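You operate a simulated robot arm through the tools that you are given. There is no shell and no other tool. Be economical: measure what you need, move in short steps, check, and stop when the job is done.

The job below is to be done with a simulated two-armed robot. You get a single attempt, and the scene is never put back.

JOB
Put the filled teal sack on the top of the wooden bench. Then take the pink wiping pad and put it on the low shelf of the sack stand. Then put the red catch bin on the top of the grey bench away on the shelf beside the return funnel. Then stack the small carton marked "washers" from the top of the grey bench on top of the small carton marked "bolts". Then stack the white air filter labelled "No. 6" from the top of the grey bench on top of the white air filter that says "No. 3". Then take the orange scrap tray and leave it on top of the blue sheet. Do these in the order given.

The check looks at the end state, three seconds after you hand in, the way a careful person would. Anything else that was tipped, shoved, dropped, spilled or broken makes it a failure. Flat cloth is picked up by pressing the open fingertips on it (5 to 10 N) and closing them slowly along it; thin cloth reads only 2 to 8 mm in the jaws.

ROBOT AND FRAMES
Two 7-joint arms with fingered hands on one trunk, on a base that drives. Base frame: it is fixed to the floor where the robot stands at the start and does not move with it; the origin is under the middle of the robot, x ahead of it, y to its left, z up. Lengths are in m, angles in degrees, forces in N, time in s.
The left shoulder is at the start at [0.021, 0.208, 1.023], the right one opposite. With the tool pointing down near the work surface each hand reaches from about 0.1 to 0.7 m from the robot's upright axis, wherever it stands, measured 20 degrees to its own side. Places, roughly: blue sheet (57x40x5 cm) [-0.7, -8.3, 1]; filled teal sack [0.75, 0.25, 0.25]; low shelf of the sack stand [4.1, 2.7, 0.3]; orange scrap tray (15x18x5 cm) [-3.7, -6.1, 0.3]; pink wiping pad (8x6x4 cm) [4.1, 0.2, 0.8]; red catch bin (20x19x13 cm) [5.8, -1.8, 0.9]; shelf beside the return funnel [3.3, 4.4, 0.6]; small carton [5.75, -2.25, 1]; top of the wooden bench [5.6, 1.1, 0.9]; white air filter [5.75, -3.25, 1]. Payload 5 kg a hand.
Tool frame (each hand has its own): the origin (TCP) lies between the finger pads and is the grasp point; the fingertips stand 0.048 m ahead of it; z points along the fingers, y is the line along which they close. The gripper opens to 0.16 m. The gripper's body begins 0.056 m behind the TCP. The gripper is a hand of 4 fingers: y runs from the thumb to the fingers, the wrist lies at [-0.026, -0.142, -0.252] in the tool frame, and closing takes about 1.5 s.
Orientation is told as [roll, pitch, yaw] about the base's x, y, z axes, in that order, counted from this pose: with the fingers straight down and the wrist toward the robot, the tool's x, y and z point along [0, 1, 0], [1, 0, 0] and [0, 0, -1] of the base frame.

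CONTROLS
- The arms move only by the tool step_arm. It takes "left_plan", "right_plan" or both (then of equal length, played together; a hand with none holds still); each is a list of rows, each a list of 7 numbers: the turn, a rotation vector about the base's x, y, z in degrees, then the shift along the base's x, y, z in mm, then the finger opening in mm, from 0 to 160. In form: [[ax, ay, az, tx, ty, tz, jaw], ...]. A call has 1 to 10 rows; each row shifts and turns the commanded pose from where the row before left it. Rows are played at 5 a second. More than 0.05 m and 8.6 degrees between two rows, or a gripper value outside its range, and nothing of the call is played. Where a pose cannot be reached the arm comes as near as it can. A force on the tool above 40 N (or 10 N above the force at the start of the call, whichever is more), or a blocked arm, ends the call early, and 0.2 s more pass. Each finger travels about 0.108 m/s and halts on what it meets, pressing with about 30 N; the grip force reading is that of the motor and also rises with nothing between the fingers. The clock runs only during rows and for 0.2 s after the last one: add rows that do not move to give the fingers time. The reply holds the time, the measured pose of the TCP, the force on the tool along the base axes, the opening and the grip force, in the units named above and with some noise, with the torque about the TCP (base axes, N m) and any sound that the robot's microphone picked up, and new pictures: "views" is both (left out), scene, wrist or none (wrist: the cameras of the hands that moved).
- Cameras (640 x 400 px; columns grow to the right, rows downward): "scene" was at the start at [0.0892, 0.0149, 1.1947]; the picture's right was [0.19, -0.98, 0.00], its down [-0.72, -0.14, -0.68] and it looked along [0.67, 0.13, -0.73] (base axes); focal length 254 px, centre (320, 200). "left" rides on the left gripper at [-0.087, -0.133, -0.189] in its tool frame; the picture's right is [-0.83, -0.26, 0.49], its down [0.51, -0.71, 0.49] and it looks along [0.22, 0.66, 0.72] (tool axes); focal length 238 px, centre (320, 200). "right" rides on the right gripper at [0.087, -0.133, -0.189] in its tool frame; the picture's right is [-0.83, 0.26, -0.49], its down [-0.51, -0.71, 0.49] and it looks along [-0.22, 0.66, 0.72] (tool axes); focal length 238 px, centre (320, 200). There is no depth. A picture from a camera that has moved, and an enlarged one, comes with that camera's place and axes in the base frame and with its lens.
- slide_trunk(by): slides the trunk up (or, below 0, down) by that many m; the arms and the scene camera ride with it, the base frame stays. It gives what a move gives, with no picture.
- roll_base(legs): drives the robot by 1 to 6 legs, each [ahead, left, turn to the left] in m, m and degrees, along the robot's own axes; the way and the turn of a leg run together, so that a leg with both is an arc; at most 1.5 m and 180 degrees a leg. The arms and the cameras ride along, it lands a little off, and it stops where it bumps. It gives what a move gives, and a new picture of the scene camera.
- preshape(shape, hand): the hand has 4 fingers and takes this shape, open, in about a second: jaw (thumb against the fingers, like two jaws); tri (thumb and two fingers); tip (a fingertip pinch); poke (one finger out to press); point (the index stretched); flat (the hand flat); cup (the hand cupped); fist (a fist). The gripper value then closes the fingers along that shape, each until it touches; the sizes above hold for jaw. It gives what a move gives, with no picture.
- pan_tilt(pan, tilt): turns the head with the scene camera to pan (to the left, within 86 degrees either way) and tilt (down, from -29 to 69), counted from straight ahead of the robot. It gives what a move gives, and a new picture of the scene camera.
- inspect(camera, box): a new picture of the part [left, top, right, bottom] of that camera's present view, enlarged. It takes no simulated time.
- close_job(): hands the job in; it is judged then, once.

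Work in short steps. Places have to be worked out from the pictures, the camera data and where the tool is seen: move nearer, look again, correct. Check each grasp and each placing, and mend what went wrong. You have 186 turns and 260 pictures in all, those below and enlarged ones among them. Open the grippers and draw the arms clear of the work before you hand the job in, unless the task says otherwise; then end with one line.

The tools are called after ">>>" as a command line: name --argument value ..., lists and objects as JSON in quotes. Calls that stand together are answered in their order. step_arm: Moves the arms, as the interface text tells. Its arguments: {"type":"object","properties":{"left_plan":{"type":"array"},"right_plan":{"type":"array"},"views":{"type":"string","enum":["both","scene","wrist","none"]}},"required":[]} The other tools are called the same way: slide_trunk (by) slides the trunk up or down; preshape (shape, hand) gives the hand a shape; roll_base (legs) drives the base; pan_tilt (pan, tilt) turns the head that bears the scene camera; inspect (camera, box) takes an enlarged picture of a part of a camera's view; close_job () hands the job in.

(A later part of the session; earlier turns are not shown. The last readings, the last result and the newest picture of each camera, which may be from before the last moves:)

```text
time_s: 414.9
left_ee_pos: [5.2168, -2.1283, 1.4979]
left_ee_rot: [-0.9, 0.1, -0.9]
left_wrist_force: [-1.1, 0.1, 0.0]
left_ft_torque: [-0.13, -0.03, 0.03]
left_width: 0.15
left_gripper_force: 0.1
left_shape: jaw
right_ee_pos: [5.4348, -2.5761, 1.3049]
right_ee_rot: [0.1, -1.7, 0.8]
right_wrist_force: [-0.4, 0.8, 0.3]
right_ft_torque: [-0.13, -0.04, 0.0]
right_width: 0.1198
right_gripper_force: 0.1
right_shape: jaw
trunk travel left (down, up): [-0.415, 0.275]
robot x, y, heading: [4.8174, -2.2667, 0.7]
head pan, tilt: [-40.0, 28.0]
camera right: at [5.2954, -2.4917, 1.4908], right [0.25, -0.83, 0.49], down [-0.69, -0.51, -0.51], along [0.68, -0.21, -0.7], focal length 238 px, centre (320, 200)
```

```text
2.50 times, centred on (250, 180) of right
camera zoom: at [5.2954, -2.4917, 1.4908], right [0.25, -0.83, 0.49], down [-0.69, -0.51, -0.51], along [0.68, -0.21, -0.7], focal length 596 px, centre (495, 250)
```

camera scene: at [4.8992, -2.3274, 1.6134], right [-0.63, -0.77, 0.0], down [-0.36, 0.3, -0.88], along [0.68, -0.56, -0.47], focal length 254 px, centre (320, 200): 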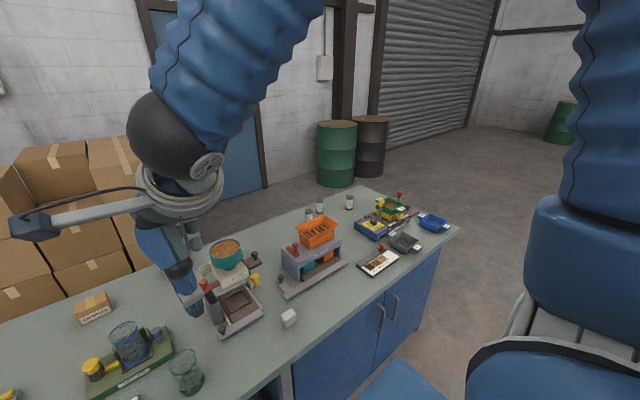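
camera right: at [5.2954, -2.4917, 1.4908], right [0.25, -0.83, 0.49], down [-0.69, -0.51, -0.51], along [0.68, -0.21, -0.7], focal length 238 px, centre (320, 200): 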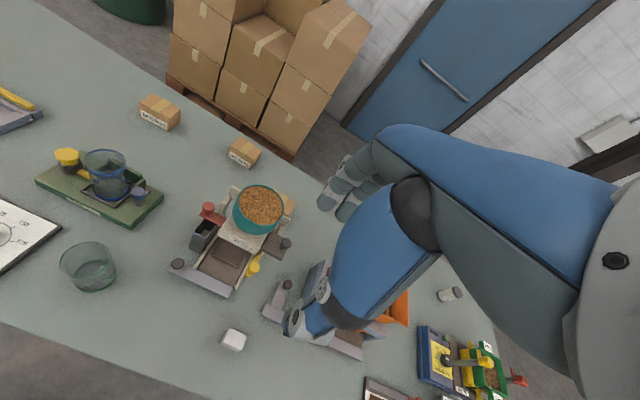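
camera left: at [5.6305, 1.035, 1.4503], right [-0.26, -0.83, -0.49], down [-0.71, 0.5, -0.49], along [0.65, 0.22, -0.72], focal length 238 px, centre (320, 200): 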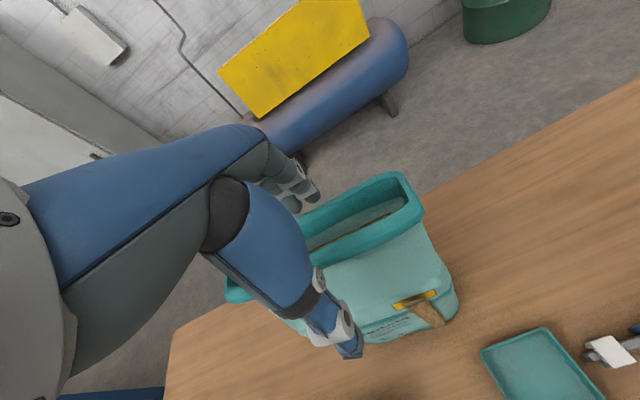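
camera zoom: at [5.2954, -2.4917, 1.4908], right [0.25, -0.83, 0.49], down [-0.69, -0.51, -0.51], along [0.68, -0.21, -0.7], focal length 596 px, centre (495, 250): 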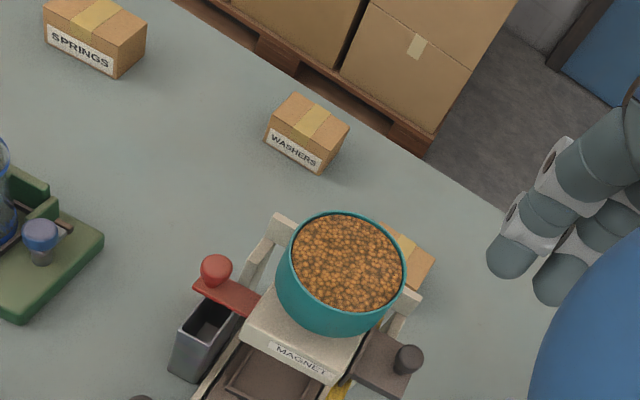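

The third carton stands right behind the magnet machine. I'll use the left hand, coming from the left to avoid the bowl; first I clear the right hand away and shift the base.

>>> step_arm --right_plan '[[0, 0, 0, -30, -20, 30, 120], [0, 0, 0, -30, -20, 30, 120], [0, 0, 0, -30, -20, 30, 120], [0, 0, 0, -30, -20, 10, 120], [0, 0, 0, -20, -20, 0, 120], [0, 0, 0, 0, 0, 0, 120]]' --views "none"

>>> pan_tilt --pan 0 --tilt 38

>>> roll_base --legs '[[0.06, -0.2, -0.6]]'

```text
time_s: 416.3
left_ee_pos: [5.2167, -2.1302, 1.497]
left_ee_rot: [-0.7, 0.1, -0.9]
left_wrist_force: [-0.4, -0.2, 0.4]
left_ft_torque: [0.06, -0.05, -0.02]
left_width: 0.15
left_gripper_force: 0.1
left_shape: jaw
right_ee_pos: [5.4217, -2.5861, 1.3198]
right_ee_rot: [0.2, -1.7, 0.7]
right_wrist_force: [-0.1, 0.7, -0.2]
right_ft_torque: [0.01, 0.0, 0.01]
right_width: 0.1199
right_gripper_force: 0.0
right_shape: jaw
right hand out of reach, approached as far as the arm can: row 1, 2, 3, 4, 5
trunk travel left (down, up): [-0.415, 0.275]
robot x, y, heading: [4.8152, -2.267, 0.7]
head pan, tilt: [-40.0, 28.0]
```

```text
time_s: 417.4
left_ee_pos: [5.2184, -2.1298, 1.4972]
left_ee_rot: [-0.7, 0.1, -0.9]
left_wrist_force: [0.0, -0.4, -0.1]
left_ft_torque: [0.02, -0.01, 0.01]
left_width: 0.1502
left_gripper_force: 0.1
left_shape: jaw
right_ee_pos: [5.4207, -2.5874, 1.3203]
right_ee_rot: [0.2, -1.9, 0.7]
right_wrist_force: [0.7, 1.2, -0.5]
right_ft_torque: [0.02, -0.03, 0.03]
right_width: 0.1202
right_gripper_force: 0.1
right_shape: jaw
trunk travel left (down, up): [-0.415, 0.275]
robot x, y, heading: [4.8203, -2.2694, 0.2]
head pan, tilt: [0.0, 38.0]
camera scene: at [4.9149, -2.2688, 1.5979], right [0.01, -1.0, 0.0], down [-0.62, -0.01, -0.79], along [0.79, 0.01, -0.62], focal length 254 px, centre (320, 200)
```

scene: 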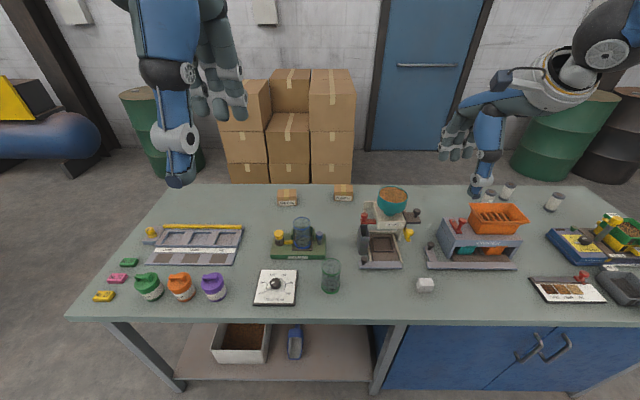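

```text
time_s: 419.0
left_ee_pos: [5.2784, -2.3376, 1.4978]
left_ee_rot: [-0.7, 0.2, -1.7]
left_wrist_force: [0.7, -0.5, 0.3]
left_ft_torque: [0.03, 0.0, 0.03]
left_width: 0.1502
left_gripper_force: 0.0
left_shape: jaw
right_ee_pos: [5.4807, -2.7948, 1.3191]
right_ee_rot: [0.2, -1.8, 0.1]
right_wrist_force: [-0.2, -1.6, 0.3]
right_ft_torque: [0.09, 0.02, -0.03]
right_width: 0.1198
right_gripper_force: 0.0
right_shape: jaw
trunk travel left (down, up): [-0.415, 0.275]
robot x, y, heading: [4.8802, -2.4671, 0.1]
head pan, tilt: [0.0, 38.0]
camera scene: at [4.9761, -2.4728, 1.5979], right [0.0, -1.0, 0.0], down [-0.62, 0.0, -0.79], along [0.79, 0.0, -0.62], focal length 254 px, centre (320, 200)
```

scene: 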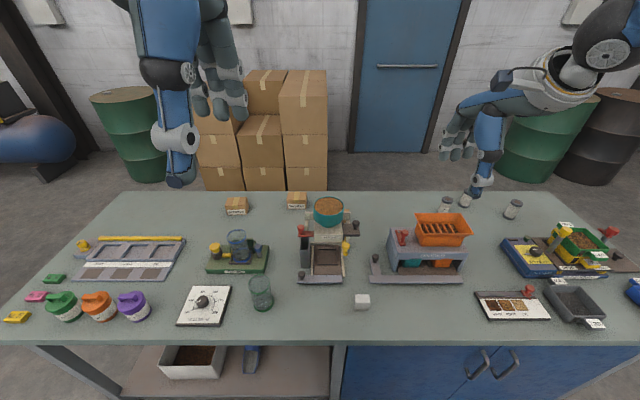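

I bring the left hand forward and down towards the WASHERS carton.

>>> step_arm --left_plan '[[0, 0, 0, 45, -2, -18, 110], [0, 0, 0, 45, -2, -18, 110], [0, 0, 0, 45, -2, -18, 110], [0, 0, 0, 45, -2, -18, 110], [0, 0, 0, 45, -2, -18, 110], [0, 0, 0, 45, -2, -18, 110], [0, 0, 0, 45, -2, -18, 110], [0, 0, 0, 45, -2, -18, 110], [0, 0, 0, 45, -2, -18, 110], [0, 0, 0, 45, 0, -18, 110]]' --views "none"

>>> step_arm --left_plan '[[0, 0, 0, 40, 0, -25, 110], [0, 0, 0, 35, 0, -30, 110], [0, 0, 0, 15, 0, -45, 110], [0, 0, 0, 0, 0, -45, 110], [0, 0, 0, 0, 0, -20, 110], [0, 0, 0, 0, 0, 0, 110]]'

```text
time_s: 421.2
left_ee_pos: [5.7338, -2.3525, 1.3122]
left_ee_rot: [-0.7, 0.2, -1.5]
left_wrist_force: [2.1, 0.2, 0.4]
left_ft_torque: [-0.05, 0.2, -0.02]
left_width: 0.1105
left_gripper_force: 0.1
left_shape: jaw
right_ee_pos: [5.4823, -2.7959, 1.3175]
right_ee_rot: [0.2, -1.5, 0.2]
right_wrist_force: [0.7, 0.2, -0.5]
right_ft_torque: [-0.01, 0.12, 0.01]
right_width: 0.1198
right_gripper_force: 0.1
right_shape: jaw
trunk travel left (down, up): [-0.415, 0.275]
robot x, y, heading: [4.8798, -2.4704, 0.1]
head pan, tilt: [0.0, 38.0]
```

```text
time_s: 422.6
left_ee_pos: [5.8181, -2.357, 1.1501]
left_ee_rot: [-0.8, 0.1, -1.6]
left_wrist_force: [-0.4, 0.5, 0.0]
left_ft_torque: [0.01, 0.01, 0.02]
left_width: 0.1102
left_gripper_force: 0.1
left_shape: jaw
right_ee_pos: [5.4785, -2.7953, 1.3197]
right_ee_rot: [0.2, -1.8, 0.2]
right_wrist_force: [0.2, 0.4, 0.4]
right_ft_torque: [0.01, 0.01, -0.03]
right_width: 0.1198
right_gripper_force: 0.0
right_shape: jaw
trunk travel left (down, up): [-0.415, 0.275]
robot x, y, heading: [4.8779, -2.4708, 0.0]
head pan, tilt: [0.0, 38.0]
camera scene: at [4.9762, -2.4728, 1.5979], right [0.0, -1.0, 0.0], down [-0.62, 0.0, -0.79], along [0.79, 0.0, -0.62], focal length 254 px, centre (320, 200)
camera left: at [5.6825, -2.4386, 1.3403], right [-0.28, -0.83, -0.48], down [-0.7, 0.52, -0.5], along [0.66, 0.19, -0.73], focal length 238 px, centre (320, 200)
```

scene: 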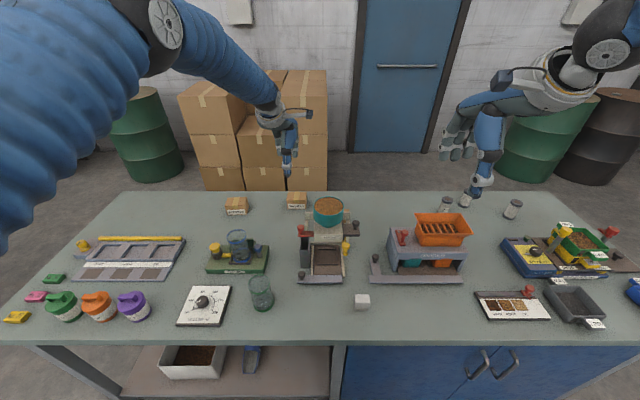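
left: 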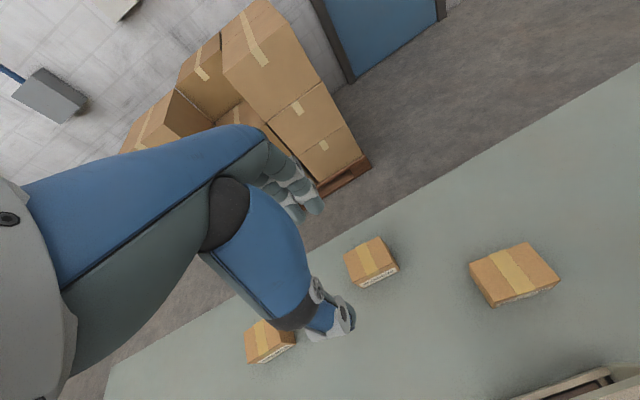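

The left wrist view shows all three cartons. I enlarge it to read the labels.

>>> inspect --camera "left" --box '[440, 220, 580, 330]'

>>> inspect --camera "left" --box '[320, 220, 440, 310]'

```text
3.64 times, centred on (510, 275) of left
camera zoom: at [5.6825, -2.4386, 1.3403], right [-0.28, -0.83, -0.48], down [-0.7, 0.52, -0.5], along [0.66, 0.19, -0.73], focal length 867 px, centre (-371, -73)
```

zoom: 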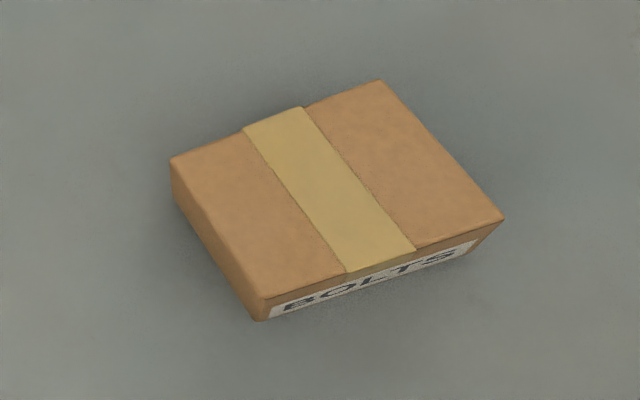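

```text
4.44 times, centred on (380, 265) of left
camera zoom: at [5.6825, -2.4386, 1.3403], right [-0.28, -0.83, -0.48], down [-0.7, 0.52, -0.5], along [0.66, 0.19, -0.73], focal length 1059 px, centre (53, -89)
```

zoom: 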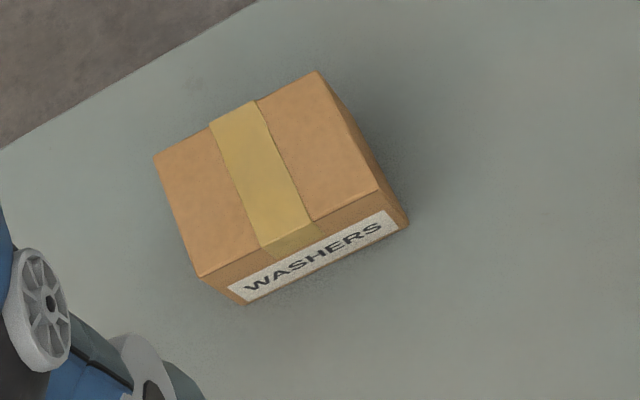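

BOLTS confirmed (centre about [5.754,-2.54], aligned), WASHERS at about [5.865,-2.373]. I position over WASHERS and descend.

>>> step_arm --left_plan '[[0, 0, 0, 24, -8, 0, 100], [0, 0, 0, 23, -8, -30, 100], [0, 0, 0, 0, 0, -45, 100], [0, 0, 0, 0, 0, -45, 100], [0, 0, 0, 0, 0, -35, 100], [0, 0, 0, 0, 0, 0, 100]]' --views "wrist"

>>> inspect --camera "scene" --box '[250, 150, 370, 240]'

```text
time_s: 424.0
left_ee_pos: [5.8656, -2.3682, 0.9973]
left_ee_rot: [-0.7, 0.1, -1.5]
left_wrist_force: [-1.3, -0.3, 0.2]
left_ft_torque: [-0.01, -0.09, 0.02]
left_width: 0.1006
left_gripper_force: 0.1
left_shape: jaw
right_ee_pos: [5.4776, -2.795, 1.3213]
right_ee_rot: [0.1, -1.9, 0.1]
right_wrist_force: [-0.4, -0.1, 0.5]
right_ft_torque: [0.0, -0.06, -0.01]
right_width: 0.12
right_gripper_force: 0.1
right_shape: jaw
trunk travel left (down, up): [-0.415, 0.275]
robot x, y, heading: [4.8806, -2.4742, 0.2]
head pan, tilt: [0.0, 38.0]
camera left: at [5.7298, -2.4494, 1.1868], right [-0.28, -0.83, -0.48], down [-0.7, 0.52, -0.5], along [0.66, 0.19, -0.73], focal length 238 px, centre (320, 200)
```

left: 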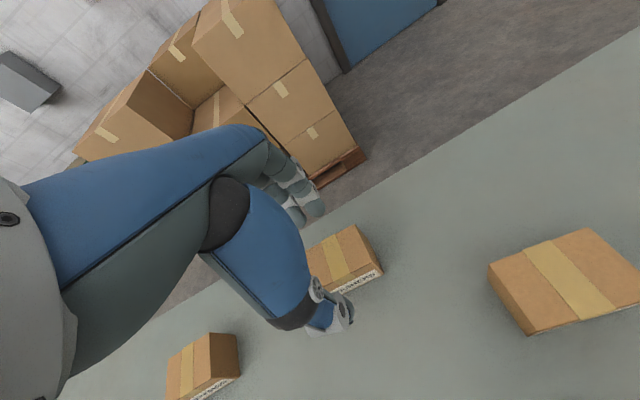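

```text
4.44 times, centred on (310, 195) of scene
camera zoom: at [4.975, -2.4729, 1.598], right [0.0, -1.0, 0.0], down [-0.62, 0.0, -0.79], along [0.79, 0.0, -0.62], focal length 1131 px, centre (364, 222)
```

zoom: 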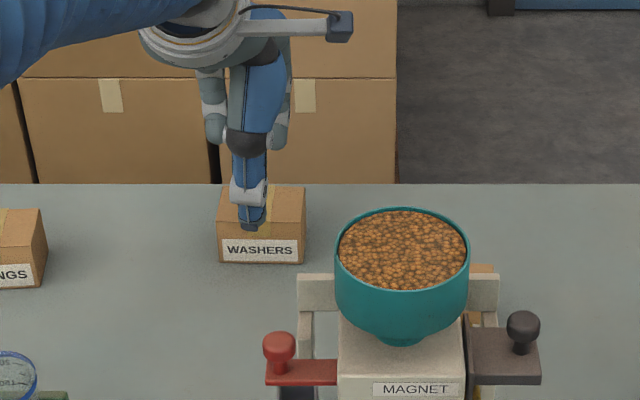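

The thumb is just in front of the carton and nearly centred. I shift 8 mm, go down and close.

>>> step_arm --left_plan '[[0, 0, 0, 0, -8, -20, 100], [0, 0, 0, 0, 0, -20, 100], [0, 0, 0, 0, 0, -10, 100], [0, 0, 0, 0, 0, 0, 80], [0, 0, 0, 0, 0, 0, 60], [0, 0, 0, 0, 0, 0, 45], [0, 0, 0, 0, 0, 0, 35], [0, 0, 0, 0, 0, 0, 35]]' --views "wrist"

>>> inspect --camera "scene" --box '[250, 150, 370, 240]'

```text
time_s: 425.8
left_ee_pos: [5.8597, -2.378, 0.946]
left_ee_rot: [-0.7, 0.3, -1.5]
left_wrist_force: [0.1, 1.5, -0.1]
left_ft_torque: [0.0, 0.04, 0.02]
left_width: 0.0534
left_gripper_force: 29.8
left_shape: jaw
left hand out of reach, approached as far as the arm can: row 2, 3
right_ee_pos: [5.4795, -2.7956, 1.3201]
right_ee_rot: [0.3, -1.8, 0.1]
right_wrist_force: [0.0, -0.1, -0.2]
right_ft_torque: [-0.01, 0.01, 0.01]
right_width: 0.1195
right_gripper_force: 0.0
right_shape: jaw
trunk travel left (down, up): [-0.415, 0.275]
robot x, y, heading: [4.879, -2.4722, -0.1]
head pan, tilt: [0.0, 38.0]
camera left: at [5.7241, -2.4577, 1.1372], right [-0.28, -0.83, -0.48], down [-0.7, 0.52, -0.49], along [0.66, 0.19, -0.73], focal length 238 px, centre (320, 200)
```

left: 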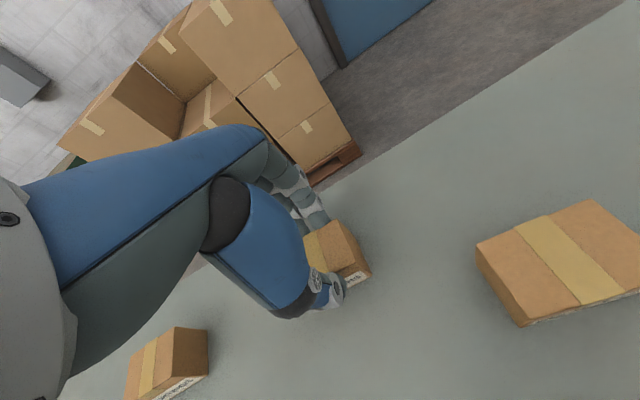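

```text
4.44 times, centred on (310, 195) of scene
camera zoom: at [4.9766, -2.4726, 1.5978], right [0.0, -1.0, 0.0], down [-0.62, 0.0, -0.79], along [0.79, 0.0, -0.62], focal length 1131 px, centre (364, 222)
```

zoom: 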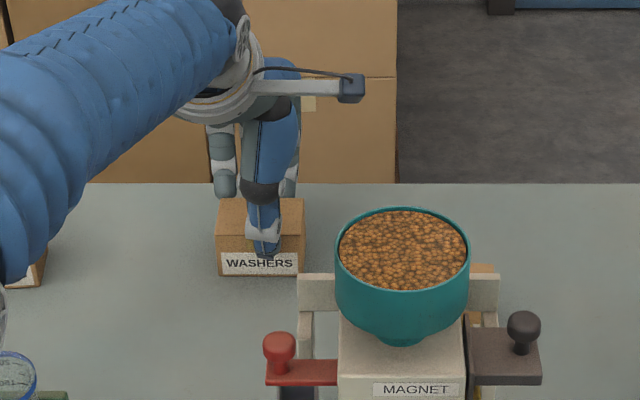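

Gripped at 53 mm. I lift, carry it over BOLTS, and stay high to check alignment.

>>> step_arm --left_plan '[[0, 0, 0, 0, 0, 30, 35], [0, 0, 0, 0, 0, 40, 35], [0, 0, 0, 0, 0, 40, 35], [0, 0, 0, -20, -40, 0, 35], [0, 0, 0, -25, -40, 0, 35], [0, 0, 0, -28, -40, 0, 35], [0, 0, 0, -30, -40, 0, 35], [0, 0, 0, 0, -9, 0, 35], [0, 0, 0, 0, 0, 0, 35]]'

>>> inspect --camera "scene" --box '[270, 140, 390, 230]'

```text
time_s: 427.8
left_ee_pos: [5.8222, -2.5629, 1.0484]
left_ee_rot: [-0.8, 0.2, -1.7]
left_wrist_force: [-0.4, -0.8, -2.8]
left_ft_torque: [0.05, -0.02, 0.0]
left_width: 0.0535
left_gripper_force: 30.0
left_shape: jaw
left hand out of reach, approached as far as the arm can: row 1, 2, 3, 4, 5, 6, 7
right_ee_pos: [5.4802, -2.7956, 1.319]
right_ee_rot: [0.2, -1.7, 0.1]
right_wrist_force: [-0.1, 0.4, -0.1]
right_ft_torque: [0.04, -0.02, 0.01]
right_width: 0.12
right_gripper_force: 0.1
right_shape: jaw
trunk travel left (down, up): [-0.415, 0.275]
robot x, y, heading: [4.8825, -2.4729, -0.2]
head pan, tilt: [0.0, 38.0]
camera scene: at [4.9765, -2.4736, 1.5978], right [0.0, -1.0, 0.0], down [-0.62, 0.0, -0.79], along [0.79, 0.0, -0.62], focal length 254 px, centre (320, 200)
camera left: at [5.6868, -2.6449, 1.2397], right [-0.28, -0.83, -0.48], down [-0.7, 0.52, -0.49], along [0.66, 0.19, -0.73], focal length 238 px, centre (320, 200)
```

scene: 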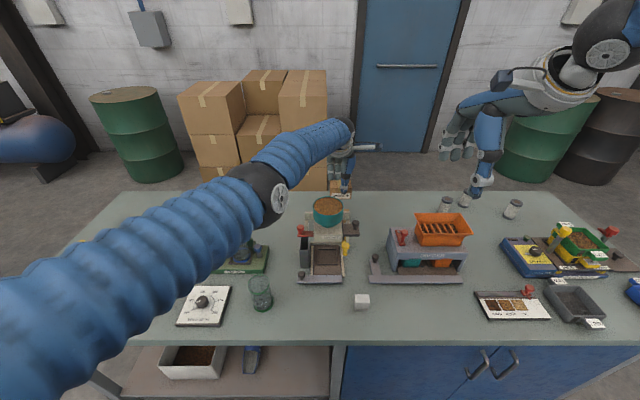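
left: 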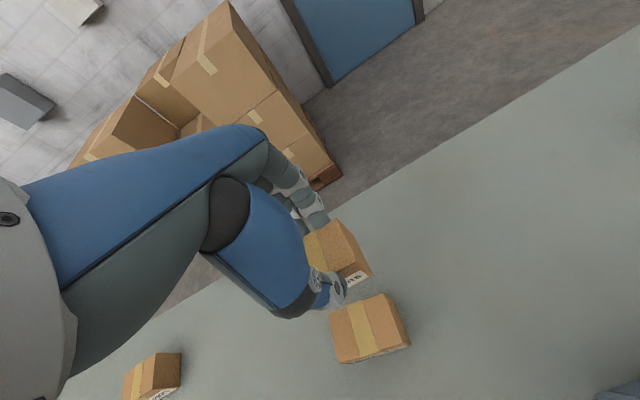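

```text
4.44 times, centred on (330, 185) of scene
camera zoom: at [4.9765, -2.4736, 1.5978], right [0.0, -1.0, 0.0], down [-0.62, 0.0, -0.79], along [0.79, 0.0, -0.62], focal length 1131 px, centre (276, 267)
```

zoom: 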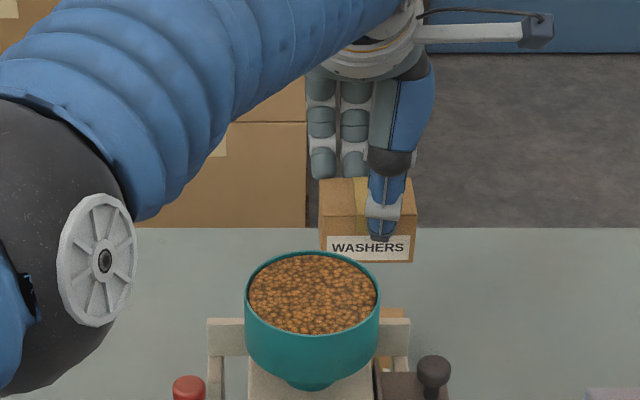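

The arm stopped short of the target in x. I enlarge the wrist view to measure BOLTS exactly against the held carton.

>>> inspect --camera "left" --box '[290, 200, 430, 380]'

```text
2.22 times, centred on (360, 290) of left
camera zoom: at [5.6868, -2.6449, 1.2397], right [-0.28, -0.83, -0.48], down [-0.7, 0.52, -0.49], along [0.66, 0.19, -0.73], focal length 530 px, centre (231, 0)
```

zoom: 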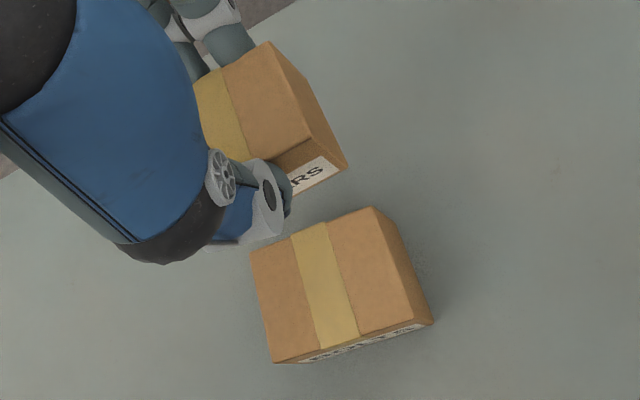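

In the same camera frame, BOLTS is centred at (5.756,-2.5525) and the held carton at (5.813,-2.563). I shift accordingly and re-measure.

>>> step_arm --left_plan '[[0, 0, 0, -29, 5, 0, 35], [0, 0, 0, -28, 5, 0, 35], [0, 0, 0, 0, 0, 0, 35], [0, 0, 0, 0, 0, 0, 35]]' --views "none"

>>> inspect --camera "left" --box '[290, 200, 430, 380]'

>>> inspect --camera "scene" --box '[270, 140, 390, 230]'

```text
time_s: 428.8
left_ee_pos: [5.8162, -2.5722, 1.0449]
left_ee_rot: [-0.6, 0.3, -1.6]
left_wrist_force: [0.0, 0.4, -3.7]
left_ft_torque: [-0.03, 0.03, -0.02]
left_width: 0.0537
left_gripper_force: 29.7
left_shape: jaw
left hand out of reach, approached as far as the arm can: row 1, 2
right_ee_pos: [5.481, -2.7954, 1.3199]
right_ee_rot: [0.2, -1.7, 0.1]
right_wrist_force: [0.2, 0.0, -0.6]
right_ft_torque: [-0.06, 0.06, -0.02]
right_width: 0.1199
right_gripper_force: 0.1
right_shape: jaw
trunk travel left (down, up): [-0.415, 0.275]
robot x, y, heading: [4.8769, -2.4728, 0.3]
head pan, tilt: [0.0, 38.0]
```

```text
2.22 times, centred on (360, 290) of left
camera zoom: at [5.6809, -2.6523, 1.236], right [-0.28, -0.83, -0.48], down [-0.7, 0.52, -0.49], along [0.66, 0.19, -0.73], focal length 530 px, centre (231, 0)
```

zoom: 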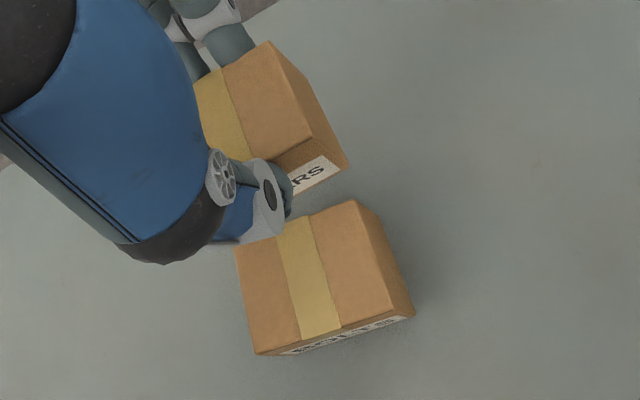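

```text
4.44 times, centred on (330, 185) of scene
camera zoom: at [4.977, -2.472, 1.5978], right [0.0, -1.0, 0.0], down [-0.62, 0.0, -0.79], along [0.79, 0.0, -0.62], focal length 1131 px, centre (276, 267)
```

zoom: 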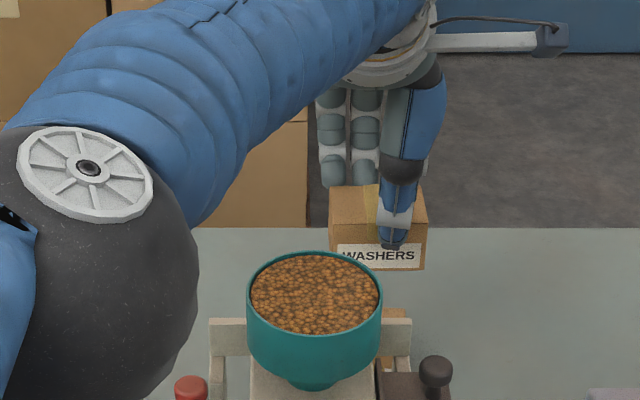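

The left arm can't come nearer in this posture, so I use the base: back 55 mm and left 20 mm, then re-measure.

>>> roll_base --legs '[[-0.052, 0.02, 0]]'

>>> inspect --camera "left" --box '[290, 200, 430, 380]'

```text
time_s: 429.8
left_ee_pos: [5.7636, -2.5524, 1.045]
left_ee_rot: [-0.7, 0.3, -1.5]
left_wrist_force: [-0.2, 0.1, -2.1]
left_ft_torque: [-0.03, -0.03, -0.02]
left_width: 0.0534
left_gripper_force: 29.8
left_shape: jaw
right_ee_pos: [5.429, -2.7754, 1.3207]
right_ee_rot: [0.1, -1.8, 0.2]
right_wrist_force: [-0.9, 0.7, 1.6]
right_ft_torque: [-0.11, -0.08, -0.02]
right_width: 0.12
right_gripper_force: 0.1
right_shape: jaw
trunk travel left (down, up): [-0.415, 0.275]
robot x, y, heading: [4.8323, -2.4539, 0.4]
head pan, tilt: [0.0, 38.0]
camera scene: at [4.9255, -2.4527, 1.5978], right [0.0, -1.0, 0.0], down [-0.62, 0.0, -0.79], along [0.79, 0.0, -0.62], focal length 254 px, centre (320, 200)
```

scene: 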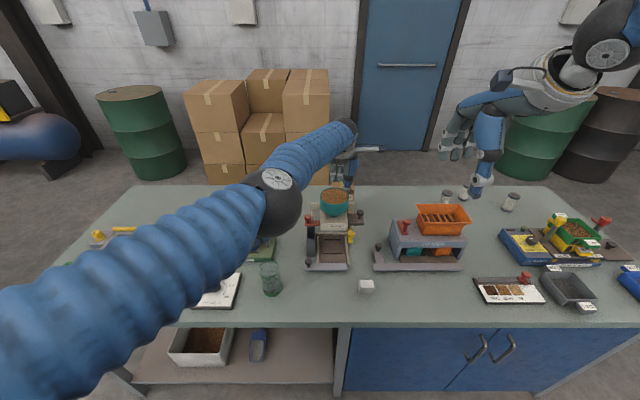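

```text
2.22 times, centred on (360, 290) of left
camera zoom: at [5.6296, -2.6329, 1.2369], right [-0.28, -0.83, -0.48], down [-0.7, 0.52, -0.49], along [0.66, 0.19, -0.73], focal length 530 px, centre (231, 0)
```

zoom: 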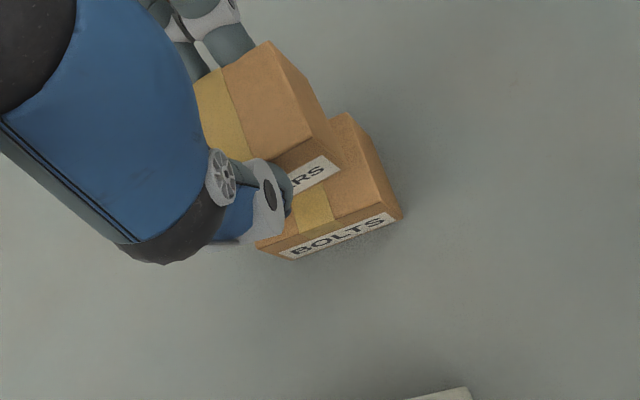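

Held carton and BOLTS now agree within about 7 mm. I lower with the trunk in small steps, watching the force.

>>> slide_trunk --by -0.04

>>> slide_trunk --by -0.01

>>> inspect --camera "left" --box '[290, 200, 430, 380]'

```text
time_s: 430.6
left_ee_pos: [5.7646, -2.5521, 1.0059]
left_ee_rot: [-0.6, 0.2, -1.7]
left_wrist_force: [0.6, 1.1, -3.6]
left_ft_torque: [-0.01, 0.03, 0.0]
left_width: 0.0534
left_gripper_force: 29.6
left_shape: jaw
right_ee_pos: [5.4306, -2.7748, 1.2797]
right_ee_rot: [0.2, -1.8, 0.2]
right_wrist_force: [0.9, -0.2, 0.7]
right_ft_torque: [-0.01, 0.05, 0.06]
right_width: 0.1201
right_gripper_force: 0.0
right_shape: jaw
trunk travel left (down, up): [-0.375, 0.315]
robot x, y, heading: [4.83, -2.4535, -0.1]
head pan, tilt: [0.0, 38.0]
```

```text
time_s: 431.2
left_ee_pos: [5.7644, -2.5528, 1.0011]
left_ee_rot: [-0.7, -0.1, -1.7]
left_wrist_force: [-2.9, -0.7, 23.1]
left_ft_torque: [0.07, 0.29, -0.06]
left_width: 0.0546
left_gripper_force: 30.1
left_shape: jaw
right_ee_pos: [5.4276, -2.7761, 1.2718]
right_ee_rot: [0.2, -1.8, 0.2]
right_wrist_force: [0.0, 0.5, -0.8]
right_ft_torque: [0.0, 0.08, 0.01]
right_width: 0.1201
right_gripper_force: 0.0
right_shape: jaw
trunk travel left (down, up): [-0.365, 0.325]
robot x, y, heading: [4.8306, -2.4512, 0.3]
head pan, tilt: [0.0, 38.0]
```

```text
2.22 times, centred on (360, 290) of left
camera zoom: at [5.6291, -2.633, 1.1907], right [-0.28, -0.83, -0.48], down [-0.69, 0.52, -0.5], along [0.66, 0.19, -0.72], focal length 530 px, centre (231, 0)
```

zoom: 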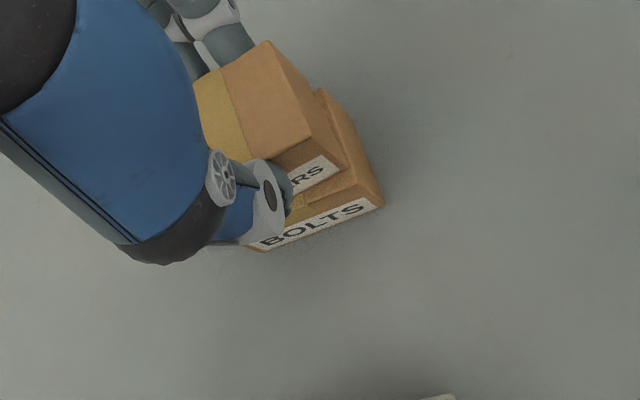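

Contact at TCP 1.001 and the carton sits on BOLTS with roughly 1 cm offset. I relieve the pressure and open the fingers.

>>> slide_trunk --by 0.004

>>> step_arm --left_plan '[[0, 0, 0, 0, 0, 0, 60], [0, 0, 0, 0, 0, 0, 75], [0, 0, 0, 0, 0, 0, 90], [0, 0, 0, 0, 0, 0, 100], [0, 0, 0, 0, 0, 0, 100]]' --views "wrist"

```text
time_s: 431.7
left_ee_pos: [5.7641, -2.5527, 1.0015]
left_ee_rot: [-0.5, 0.2, -1.6]
left_wrist_force: [4.1, -0.6, 14.2]
left_ft_torque: [0.0, -0.28, -0.09]
left_width: 0.0546
left_gripper_force: 30.0
left_shape: jaw
right_ee_pos: [5.4289, -2.775, 1.2735]
right_ee_rot: [0.2, -1.8, 0.2]
right_wrist_force: [0.3, 0.4, 0.2]
right_ft_torque: [-0.01, 0.0, 0.02]
right_width: 0.12
right_gripper_force: 0.0
right_shape: jaw
trunk travel left (down, up): [-0.369, 0.321]
robot x, y, heading: [4.8273, -2.4543, 0.1]
head pan, tilt: [0.0, 38.0]
```

```text
time_s: 432.9
left_ee_pos: [5.7657, -2.5529, 0.9998]
left_ee_rot: [-0.6, 0.2, -1.6]
left_wrist_force: [0.8, 0.3, -0.2]
left_ft_torque: [0.0, 0.0, 0.0]
left_width: 0.0994
left_gripper_force: 0.0
left_shape: jaw
right_ee_pos: [5.4292, -2.7751, 1.2734]
right_ee_rot: [0.2, -1.7, 0.2]
right_wrist_force: [0.1, -0.7, 0.6]
right_ft_torque: [-0.01, -0.01, -0.05]
right_width: 0.1198
right_gripper_force: 0.0
right_shape: jaw
trunk travel left (down, up): [-0.369, 0.321]
robot x, y, heading: [4.8336, -2.4524, 0.2]
head pan, tilt: [0.0, 38.0]
camera left: at [5.6297, -2.6331, 1.1907], right [-0.28, -0.83, -0.48], down [-0.7, 0.52, -0.49], along [0.66, 0.19, -0.73], focal length 238 px, centre (320, 200)
```

left: 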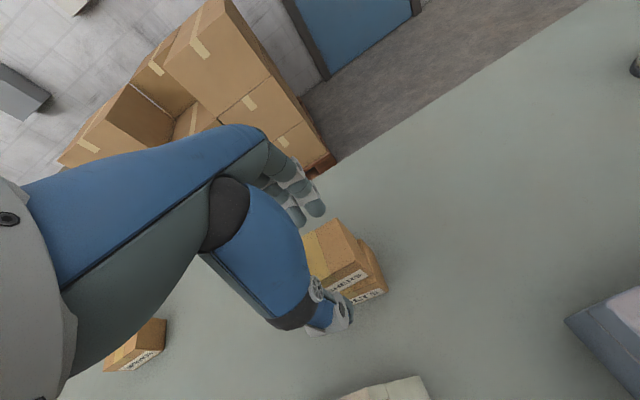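

The carton stays stacked. I raise the trunk straight up and check the stack.

>>> slide_trunk --by 0.2

>>> inspect --camera "left" --box '[270, 200, 430, 360]'

```text
time_s: 435.1
left_ee_pos: [5.7659, -2.552, 1.1999]
left_ee_rot: [-0.6, 0.3, -1.6]
left_wrist_force: [-0.3, 0.4, -0.1]
left_ft_torque: [-0.02, 0.0, -0.03]
left_width: 0.0993
left_gripper_force: 0.1
left_shape: jaw
right_ee_pos: [5.43, -2.7751, 1.4738]
right_ee_rot: [0.2, -1.8, 0.2]
right_wrist_force: [1.0, -0.4, -0.2]
right_ft_torque: [0.0, 0.0, -0.01]
right_width: 0.1199
right_gripper_force: 0.0
right_shape: jaw
trunk travel left (down, up): [-0.569, 0.121]
robot x, y, heading: [4.8289, -2.4528, -0.2]
head pan, tilt: [0.0, 38.0]
```

```text
2.50 times, centred on (350, 280) of left
camera zoom: at [5.6301, -2.6333, 1.39], right [-0.28, -0.83, -0.48], down [-0.7, 0.52, -0.49], along [0.66, 0.19, -0.73], focal length 596 px, centre (245, 0)
```

zoom: 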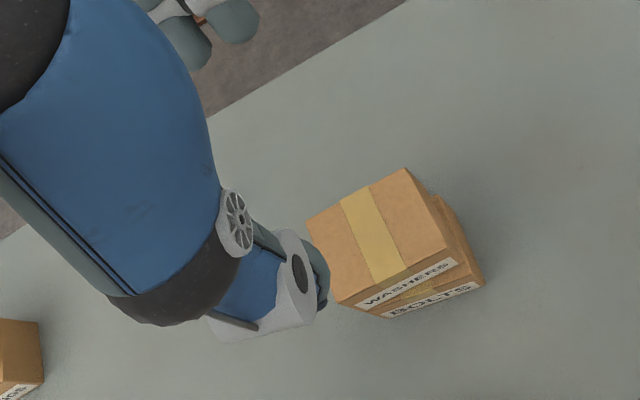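

The stack is neat. Next the air filters: I raise a bit more, pull the left hand back and move right along the bench.

>>> slide_trunk --by 0.1

>>> step_arm --left_plan '[[0, 0, 0, -40, 15, 10, 110], [0, 0, 0, -40, 15, 10, 110], [0, 0, 0, -40, 15, 10, 110], [0, 0, 0, -40, 15, 10, 110], [0, 0, 0, -40, 15, 10, 110], [0, 0, 0, -40, 15, 10, 110], [0, 0, 0, -40, 15, 0, 110], [0, 0, 0, -40, 15, 0, 110], [0, 0, 0, -40, 15, 0, 110], [0, 0, 0, 0, 0, 0, 110]]' --views "none"

>>> roll_base --legs '[[0, -0.65, 0]]'

```text
time_s: 436.4
left_ee_pos: [5.7649, -2.5517, 1.2994]
left_ee_rot: [-0.7, 0.4, -1.7]
left_wrist_force: [0.0, -0.3, -0.3]
left_ft_torque: [0.01, -0.01, 0.03]
left_width: 0.0995
left_gripper_force: 0.0
left_shape: jaw
right_ee_pos: [5.4298, -2.7764, 1.5737]
right_ee_rot: [0.2, -1.7, 0.1]
right_wrist_force: [-0.8, 0.6, -0.2]
right_ft_torque: [0.01, -0.01, -0.02]
right_width: 0.12
right_gripper_force: 0.0
right_shape: jaw
trunk travel left (down, up): [-0.669, 0.021]
robot x, y, heading: [4.8286, -2.4522, 0.1]
head pan, tilt: [0.0, 38.0]
```

```text
time_s: 438.6
left_ee_pos: [5.7658, -2.5528, 1.3004]
left_ee_rot: [-0.5, 0.2, -1.7]
left_wrist_force: [0.4, -0.6, -0.3]
left_ft_torque: [-0.01, -0.02, -0.01]
left_width: 0.1094
left_gripper_force: 0.1
left_shape: jaw
left hand out of reach, approached as far as the arm can: row 1, 2, 3, 4, 5, 6, 7, 8, 9
right_ee_pos: [5.43, -2.7751, 1.5734]
right_ee_rot: [0.2, -1.8, 0.3]
right_wrist_force: [-0.5, 0.5, 0.4]
right_ft_torque: [-0.03, 0.02, -0.02]
right_width: 0.1201
right_gripper_force: 0.1
right_shape: jaw
trunk travel left (down, up): [-0.669, 0.021]
robot x, y, heading: [4.8268, -2.4521, 0.2]
head pan, tilt: [0.0, 38.0]
```

```text
time_s: 442.2
left_ee_pos: [5.7671, -3.1818, 1.2988]
left_ee_rot: [-0.7, 0.1, -1.5]
left_wrist_force: [0.4, 0.4, -0.1]
left_ft_torque: [-0.06, 0.04, -0.01]
left_width: 0.1095
left_gripper_force: 0.0
left_shape: jaw
right_ee_pos: [5.4331, -3.4062, 1.5742]
right_ee_rot: [0.3, -1.8, 0.3]
right_wrist_force: [0.1, 0.2, -0.4]
right_ft_torque: [-0.04, 0.01, 0.0]
right_width: 0.1199
right_gripper_force: 0.1
right_shape: jaw
trunk travel left (down, up): [-0.669, 0.021]
robot x, y, heading: [4.8306, -3.0872, 0.2]
head pan, tilt: [0.0, 38.0]
camera scene: at [4.9276, -3.0837, 1.8519], right [0.0, -1.0, 0.0], down [-0.62, 0.0, -0.79], along [0.79, 0.0, -0.62], focal length 254 px, centre (320, 200)
```

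scene: 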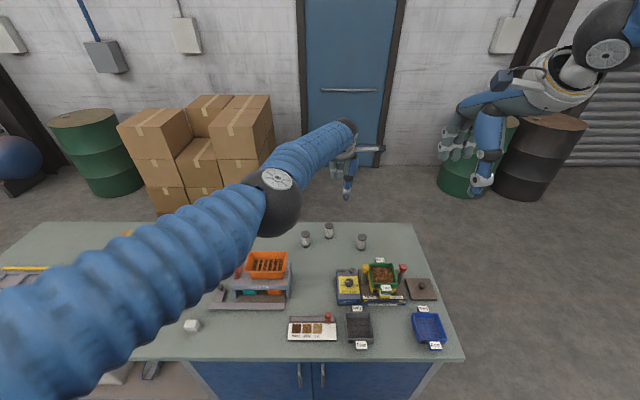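

The left arm seems stuck at a joint limit, but nothing was touched. I look closely at the filters.

>>> inspect --camera "scene" --box '[280, 210, 400, 270]'

>>> inspect --camera "left" --box '[0, 0, 640, 400]'

```text
5.33 times, centred on (340, 240) of scene
camera zoom: at [4.9276, -3.0837, 1.8519], right [0.0, -1.0, 0.0], down [-0.62, 0.0, -0.79], along [0.79, 0.0, -0.62], focal length 1357 px, centre (213, -13)
```

zoom: 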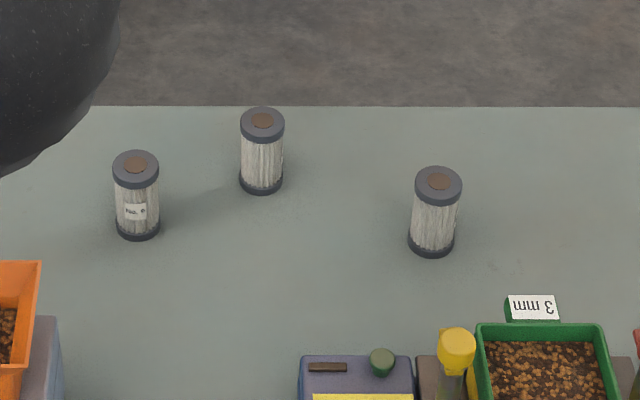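

```text
1.00 times, centred on (320, 200) of left (not enlarged: the box is as wide or as high as the picture)
camera zoom: at [5.6324, -3.2621, 1.4907], right [-0.28, -0.83, -0.48], down [-0.7, 0.52, -0.49], along [0.66, 0.19, -0.73], focal length 238 px, centre (320, 200)
```

zoom: 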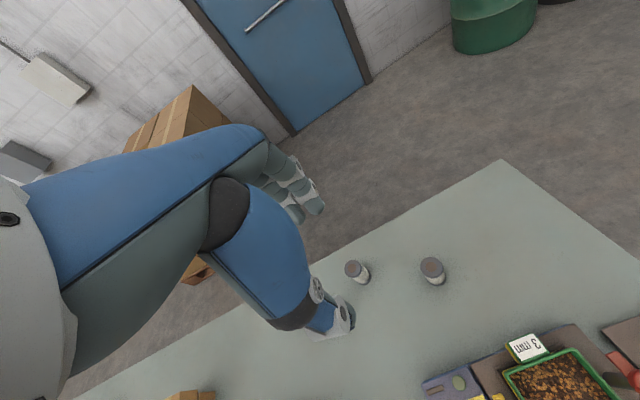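

The left filter reads "No. 6"; the others face away. First I try to free the left arm with a small yaw and a sideways move.

>>> step_arm --left_plan '[[0, 0, -6, 0, 20, 0, 110], [0, 0, -6, 0, 20, 0, 110], [0, 0, -6, -10, 20, 0, 110], [0, 0, -6, -20, 20, 0, 110], [0, 0, 0, 0, 0, 0, 110]]' --views "none"

>>> step_arm --left_plan '[[0, 0, 0, -10, 0, 40, 110], [0, 0, 0, -10, 0, 40, 110], [0, 0, 0, -20, 0, 30, 110], [0, 0, 0, 0, 0, 0, 110]]' --views "none"

```text
time_s: 443.4
left_ee_pos: [5.7846, -3.1167, 1.2932]
left_ee_rot: [-0.6, 0.3, -25.5]
left_wrist_force: [0.5, -0.6, 0.6]
left_ft_torque: [-0.03, 0.0, 0.04]
left_width: 0.1096
left_gripper_force: 0.0
left_shape: jaw
left hand out of reach, approached as far as the arm can: row 1, 2, 3, 4
right_ee_pos: [5.4328, -3.4062, 1.5743]
right_ee_rot: [0.2, -1.8, 0.3]
right_wrist_force: [-0.6, -0.2, 0.7]
right_ft_torque: [0.0, 0.03, -0.01]
right_width: 0.1197
right_gripper_force: 0.0
right_shape: jaw
trunk travel left (down, up): [-0.669, 0.021]
robot x, y, heading: [4.8307, -3.0844, 0.1]
head pan, tilt: [0.0, 38.0]
```

```text
time_s: 444.4
left_ee_pos: [5.7886, -3.1311, 1.4022]
left_ee_rot: [-0.7, 0.4, -25.4]
left_wrist_force: [-0.4, -0.4, -0.9]
left_ft_torque: [-0.03, 0.01, -0.02]
left_width: 0.1098
left_gripper_force: 0.0
left_shape: jaw
left hand out of reach, approached as far as the arm can: row 1, 2, 3
right_ee_pos: [5.432, -3.4048, 1.5735]
right_ee_rot: [0.2, -1.8, 0.3]
right_wrist_force: [0.2, -0.8, -0.2]
right_ft_torque: [-0.01, 0.04, 0.0]
right_width: 0.1199
right_gripper_force: 0.2
right_shape: jaw
trunk travel left (down, up): [-0.669, 0.021]
robot x, y, heading: [4.8328, -3.0857, -0.0]
head pan, tilt: [0.0, 38.0]
```

It responds sideways and upwards. I move it further left, then try pulling back.

>>> step_arm --left_plan '[[0, 0, 0, 0, 45, 0, 110], [0, 0, 0, 0, 45, 0, 110], [0, 0, 0, 0, 45, 0, 110], [0, 0, 0, 0, 45, 0, 110], [0, 0, 0, -30, 30, 0, 110], [0, 0, 0, -40, 0, 0, 110], [0, 0, 0, -45, 0, 0, 110], [0, 0, 0, -45, 0, 0, 110], [0, 0, 0, -45, 0, 0, 110], [0, 0, 0, -45, 0, 0, 110]]' --views "none"

>>> step_arm --left_plan '[[0, 0, 5, -45, 0, 0, 110], [0, 0, 5, -45, 0, 0, 110], [0, 0, 5, -45, 0, 0, 110], [0, 0, 5, 0, 0, 0, 110], [0, 0, 5, 0, 0, 0, 110], [0, 0, 0, 0, 0, 0, 110]]' --views "scene"

```text
time_s: 446.6
left_ee_pos: [5.825, -2.9289, 1.3993]
left_ee_rot: [-0.7, 0.3, -25.5]
left_wrist_force: [-0.6, 0.0, -0.3]
left_ft_torque: [-0.04, 0.01, 0.02]
left_width: 0.1098
left_gripper_force: 0.1
left_shape: jaw
left hand out of reach, approached as far as the arm can: row 1, 2, 3, 4, 5, 6, 7, 8, 9, 10
right_ee_pos: [5.432, -3.4058, 1.5738]
right_ee_rot: [0.2, -1.8, 0.3]
right_wrist_force: [0.2, -1.8, 0.5]
right_ft_torque: [-0.03, 0.0, 0.02]
right_width: 0.12
right_gripper_force: 0.0
right_shape: jaw
trunk travel left (down, up): [-0.669, 0.021]
robot x, y, heading: [4.8288, -3.086, 0.2]
head pan, tilt: [0.0, 38.0]
```

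```text
time_s: 448.0
left_ee_pos: [5.8434, -2.9406, 1.3968]
left_ee_rot: [-0.6, 0.3, -0.4]
left_wrist_force: [0.7, 0.2, 0.3]
left_ft_torque: [0.0, 0.04, -0.02]
left_width: 0.1096
left_gripper_force: 0.1
left_shape: jaw
left hand out of reach, approached as far as the arm can: row 1, 2, 3, 5
right_ee_pos: [5.4311, -3.4057, 1.5742]
right_ee_rot: [0.2, -1.8, 0.3]
right_wrist_force: [-0.1, 0.9, 0.1]
right_ft_torque: [0.0, -0.05, -0.03]
right_width: 0.1199
right_gripper_force: 0.0
right_shape: jaw
trunk travel left (down, up): [-0.669, 0.021]
robot x, y, heading: [4.8303, -3.0826, 0.5]
head pan, tilt: [0.0, 38.0]
camera scene: at [4.9278, -3.0841, 1.8519], right [0.0, -1.0, 0.0], down [-0.62, 0.0, -0.79], along [0.79, 0.0, -0.62], focal length 254 px, centre (320, 200)
```

scene: 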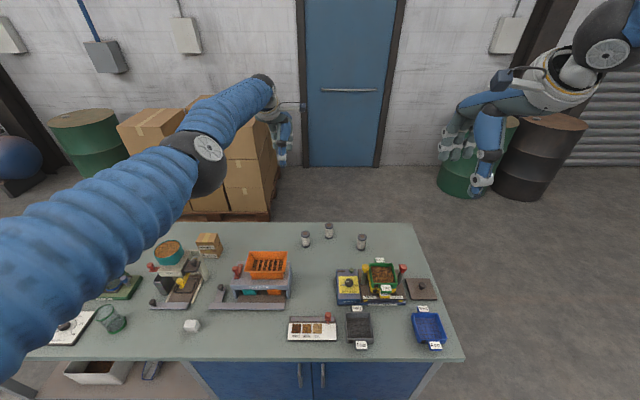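

The left arm looks nearly straight or at a wrist limit. I try retracting while tilting the tool.

>>> step_arm --left_plan '[[0, -8, 0, -20, 0, 0, 110], [0, -8, 0, -20, 0, 0, 110], [0, -8, 0, -30, 0, 0, 110], [0, 0, 0, -40, 0, 0, 110], [0, 0, 0, -40, 0, 0, 110], [0, 0, 0, 0, 0, 0, 110]]' --views "none"

>>> step_arm --left_plan '[[0, 8, 0, -20, 0, 0, 110], [0, 8, 0, -20, 0, 0, 110], [0, 8, 0, -30, 0, 0, 110], [0, 8, 0, -40, 0, 0, 110], [0, 8, 0, -40, 0, 0, 110], [0, 8, 0, -40, 0, 0, 110], [0, 0, 0, -40, 0, 0, 110], [0, 0, 0, 0, 0, 0, 110]]' --views "none"

```text
time_s: 449.4
left_ee_pos: [5.9242, -2.9699, 1.3831]
left_ee_rot: [-0.5, -23.8, -0.4]
left_wrist_force: [0.3, -0.4, 0.0]
left_ft_torque: [-0.01, 0.03, 0.02]
left_width: 0.1099
left_gripper_force: 0.1
left_shape: jaw
left hand out of reach, approached as far as the arm can: row 1, 2, 3, 4, 5
right_ee_pos: [5.4334, -3.4063, 1.5738]
right_ee_rot: [0.2, -1.9, 0.3]
right_wrist_force: [0.6, -0.4, 0.1]
right_ft_torque: [-0.05, 0.0, -0.02]
right_width: 0.12
right_gripper_force: 0.1
right_shape: jaw
trunk travel left (down, up): [-0.669, 0.021]
robot x, y, heading: [4.8279, -3.0843, 0.2]
head pan, tilt: [0.0, 38.0]
```

```text
time_s: 451.2
left_ee_pos: [5.678, -2.9629, 1.3806]
left_ee_rot: [-0.8, 24.2, -0.4]
left_wrist_force: [-1.1, 0.6, -1.9]
left_ft_torque: [-0.02, 0.04, 0.0]
left_width: 0.1097
left_gripper_force: 0.0
left_shape: jaw
left hand out of reach, approached as far as the arm can: row 2, 3
right_ee_pos: [5.4322, -3.406, 1.5726]
right_ee_rot: [0.2, -1.8, 0.4]
right_wrist_force: [-0.7, 0.4, 0.1]
right_ft_torque: [0.01, 0.02, 0.03]
right_width: 0.1203
right_gripper_force: 0.1
right_shape: jaw
trunk travel left (down, up): [-0.669, 0.021]
robot x, y, heading: [4.83, -3.0857, 0.3]
head pan, tilt: [0.0, 38.0]
```

With positive pitch it retracts. I keep pulling back and then restore the pitch.

>>> step_arm --left_plan '[[0, 0, 0, -45, 0, 0, 110], [0, 0, 0, -45, 0, 0, 110], [0, 0, 0, -45, 0, 0, 110], [0, 0, 0, -45, 0, 0, 110], [0, -8, 0, -45, 0, 0, 110], [0, -8, 0, -40, 0, 0, 110], [0, -8, 0, -30, 0, 0, 110], [0, 0, 0, 0, 0, 0, 110]]' --views "scene"

```text
time_s: 453.0
left_ee_pos: [5.3846, -2.9637, 1.3831]
left_ee_rot: [-0.7, 0.2, -0.4]
left_wrist_force: [0.6, 0.5, -0.6]
left_ft_torque: [-0.05, 0.06, -0.01]
left_width: 0.1098
left_gripper_force: 0.1
left_shape: jaw
right_ee_pos: [5.4325, -3.4054, 1.5739]
right_ee_rot: [0.2, -1.8, 0.3]
right_wrist_force: [-0.6, 0.4, -1.0]
right_ft_torque: [0.0, 0.08, 0.0]
right_width: 0.1197
right_gripper_force: 0.1
right_shape: jaw
trunk travel left (down, up): [-0.669, 0.021]
robot x, y, heading: [4.8272, -3.0827, 0.3]
head pan, tilt: [0.0, 38.0]
camera scene: at [4.9282, -3.0839, 1.8518], right [0.0, -1.0, 0.0], down [-0.62, 0.0, -0.79], along [0.79, 0.0, -0.62], focal length 254 px, centre (320, 200)
```

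scene: 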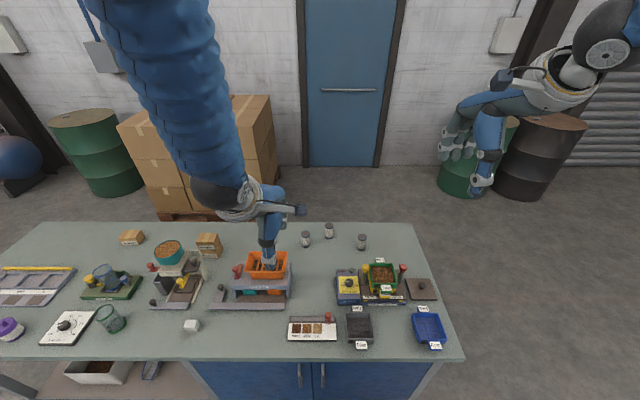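

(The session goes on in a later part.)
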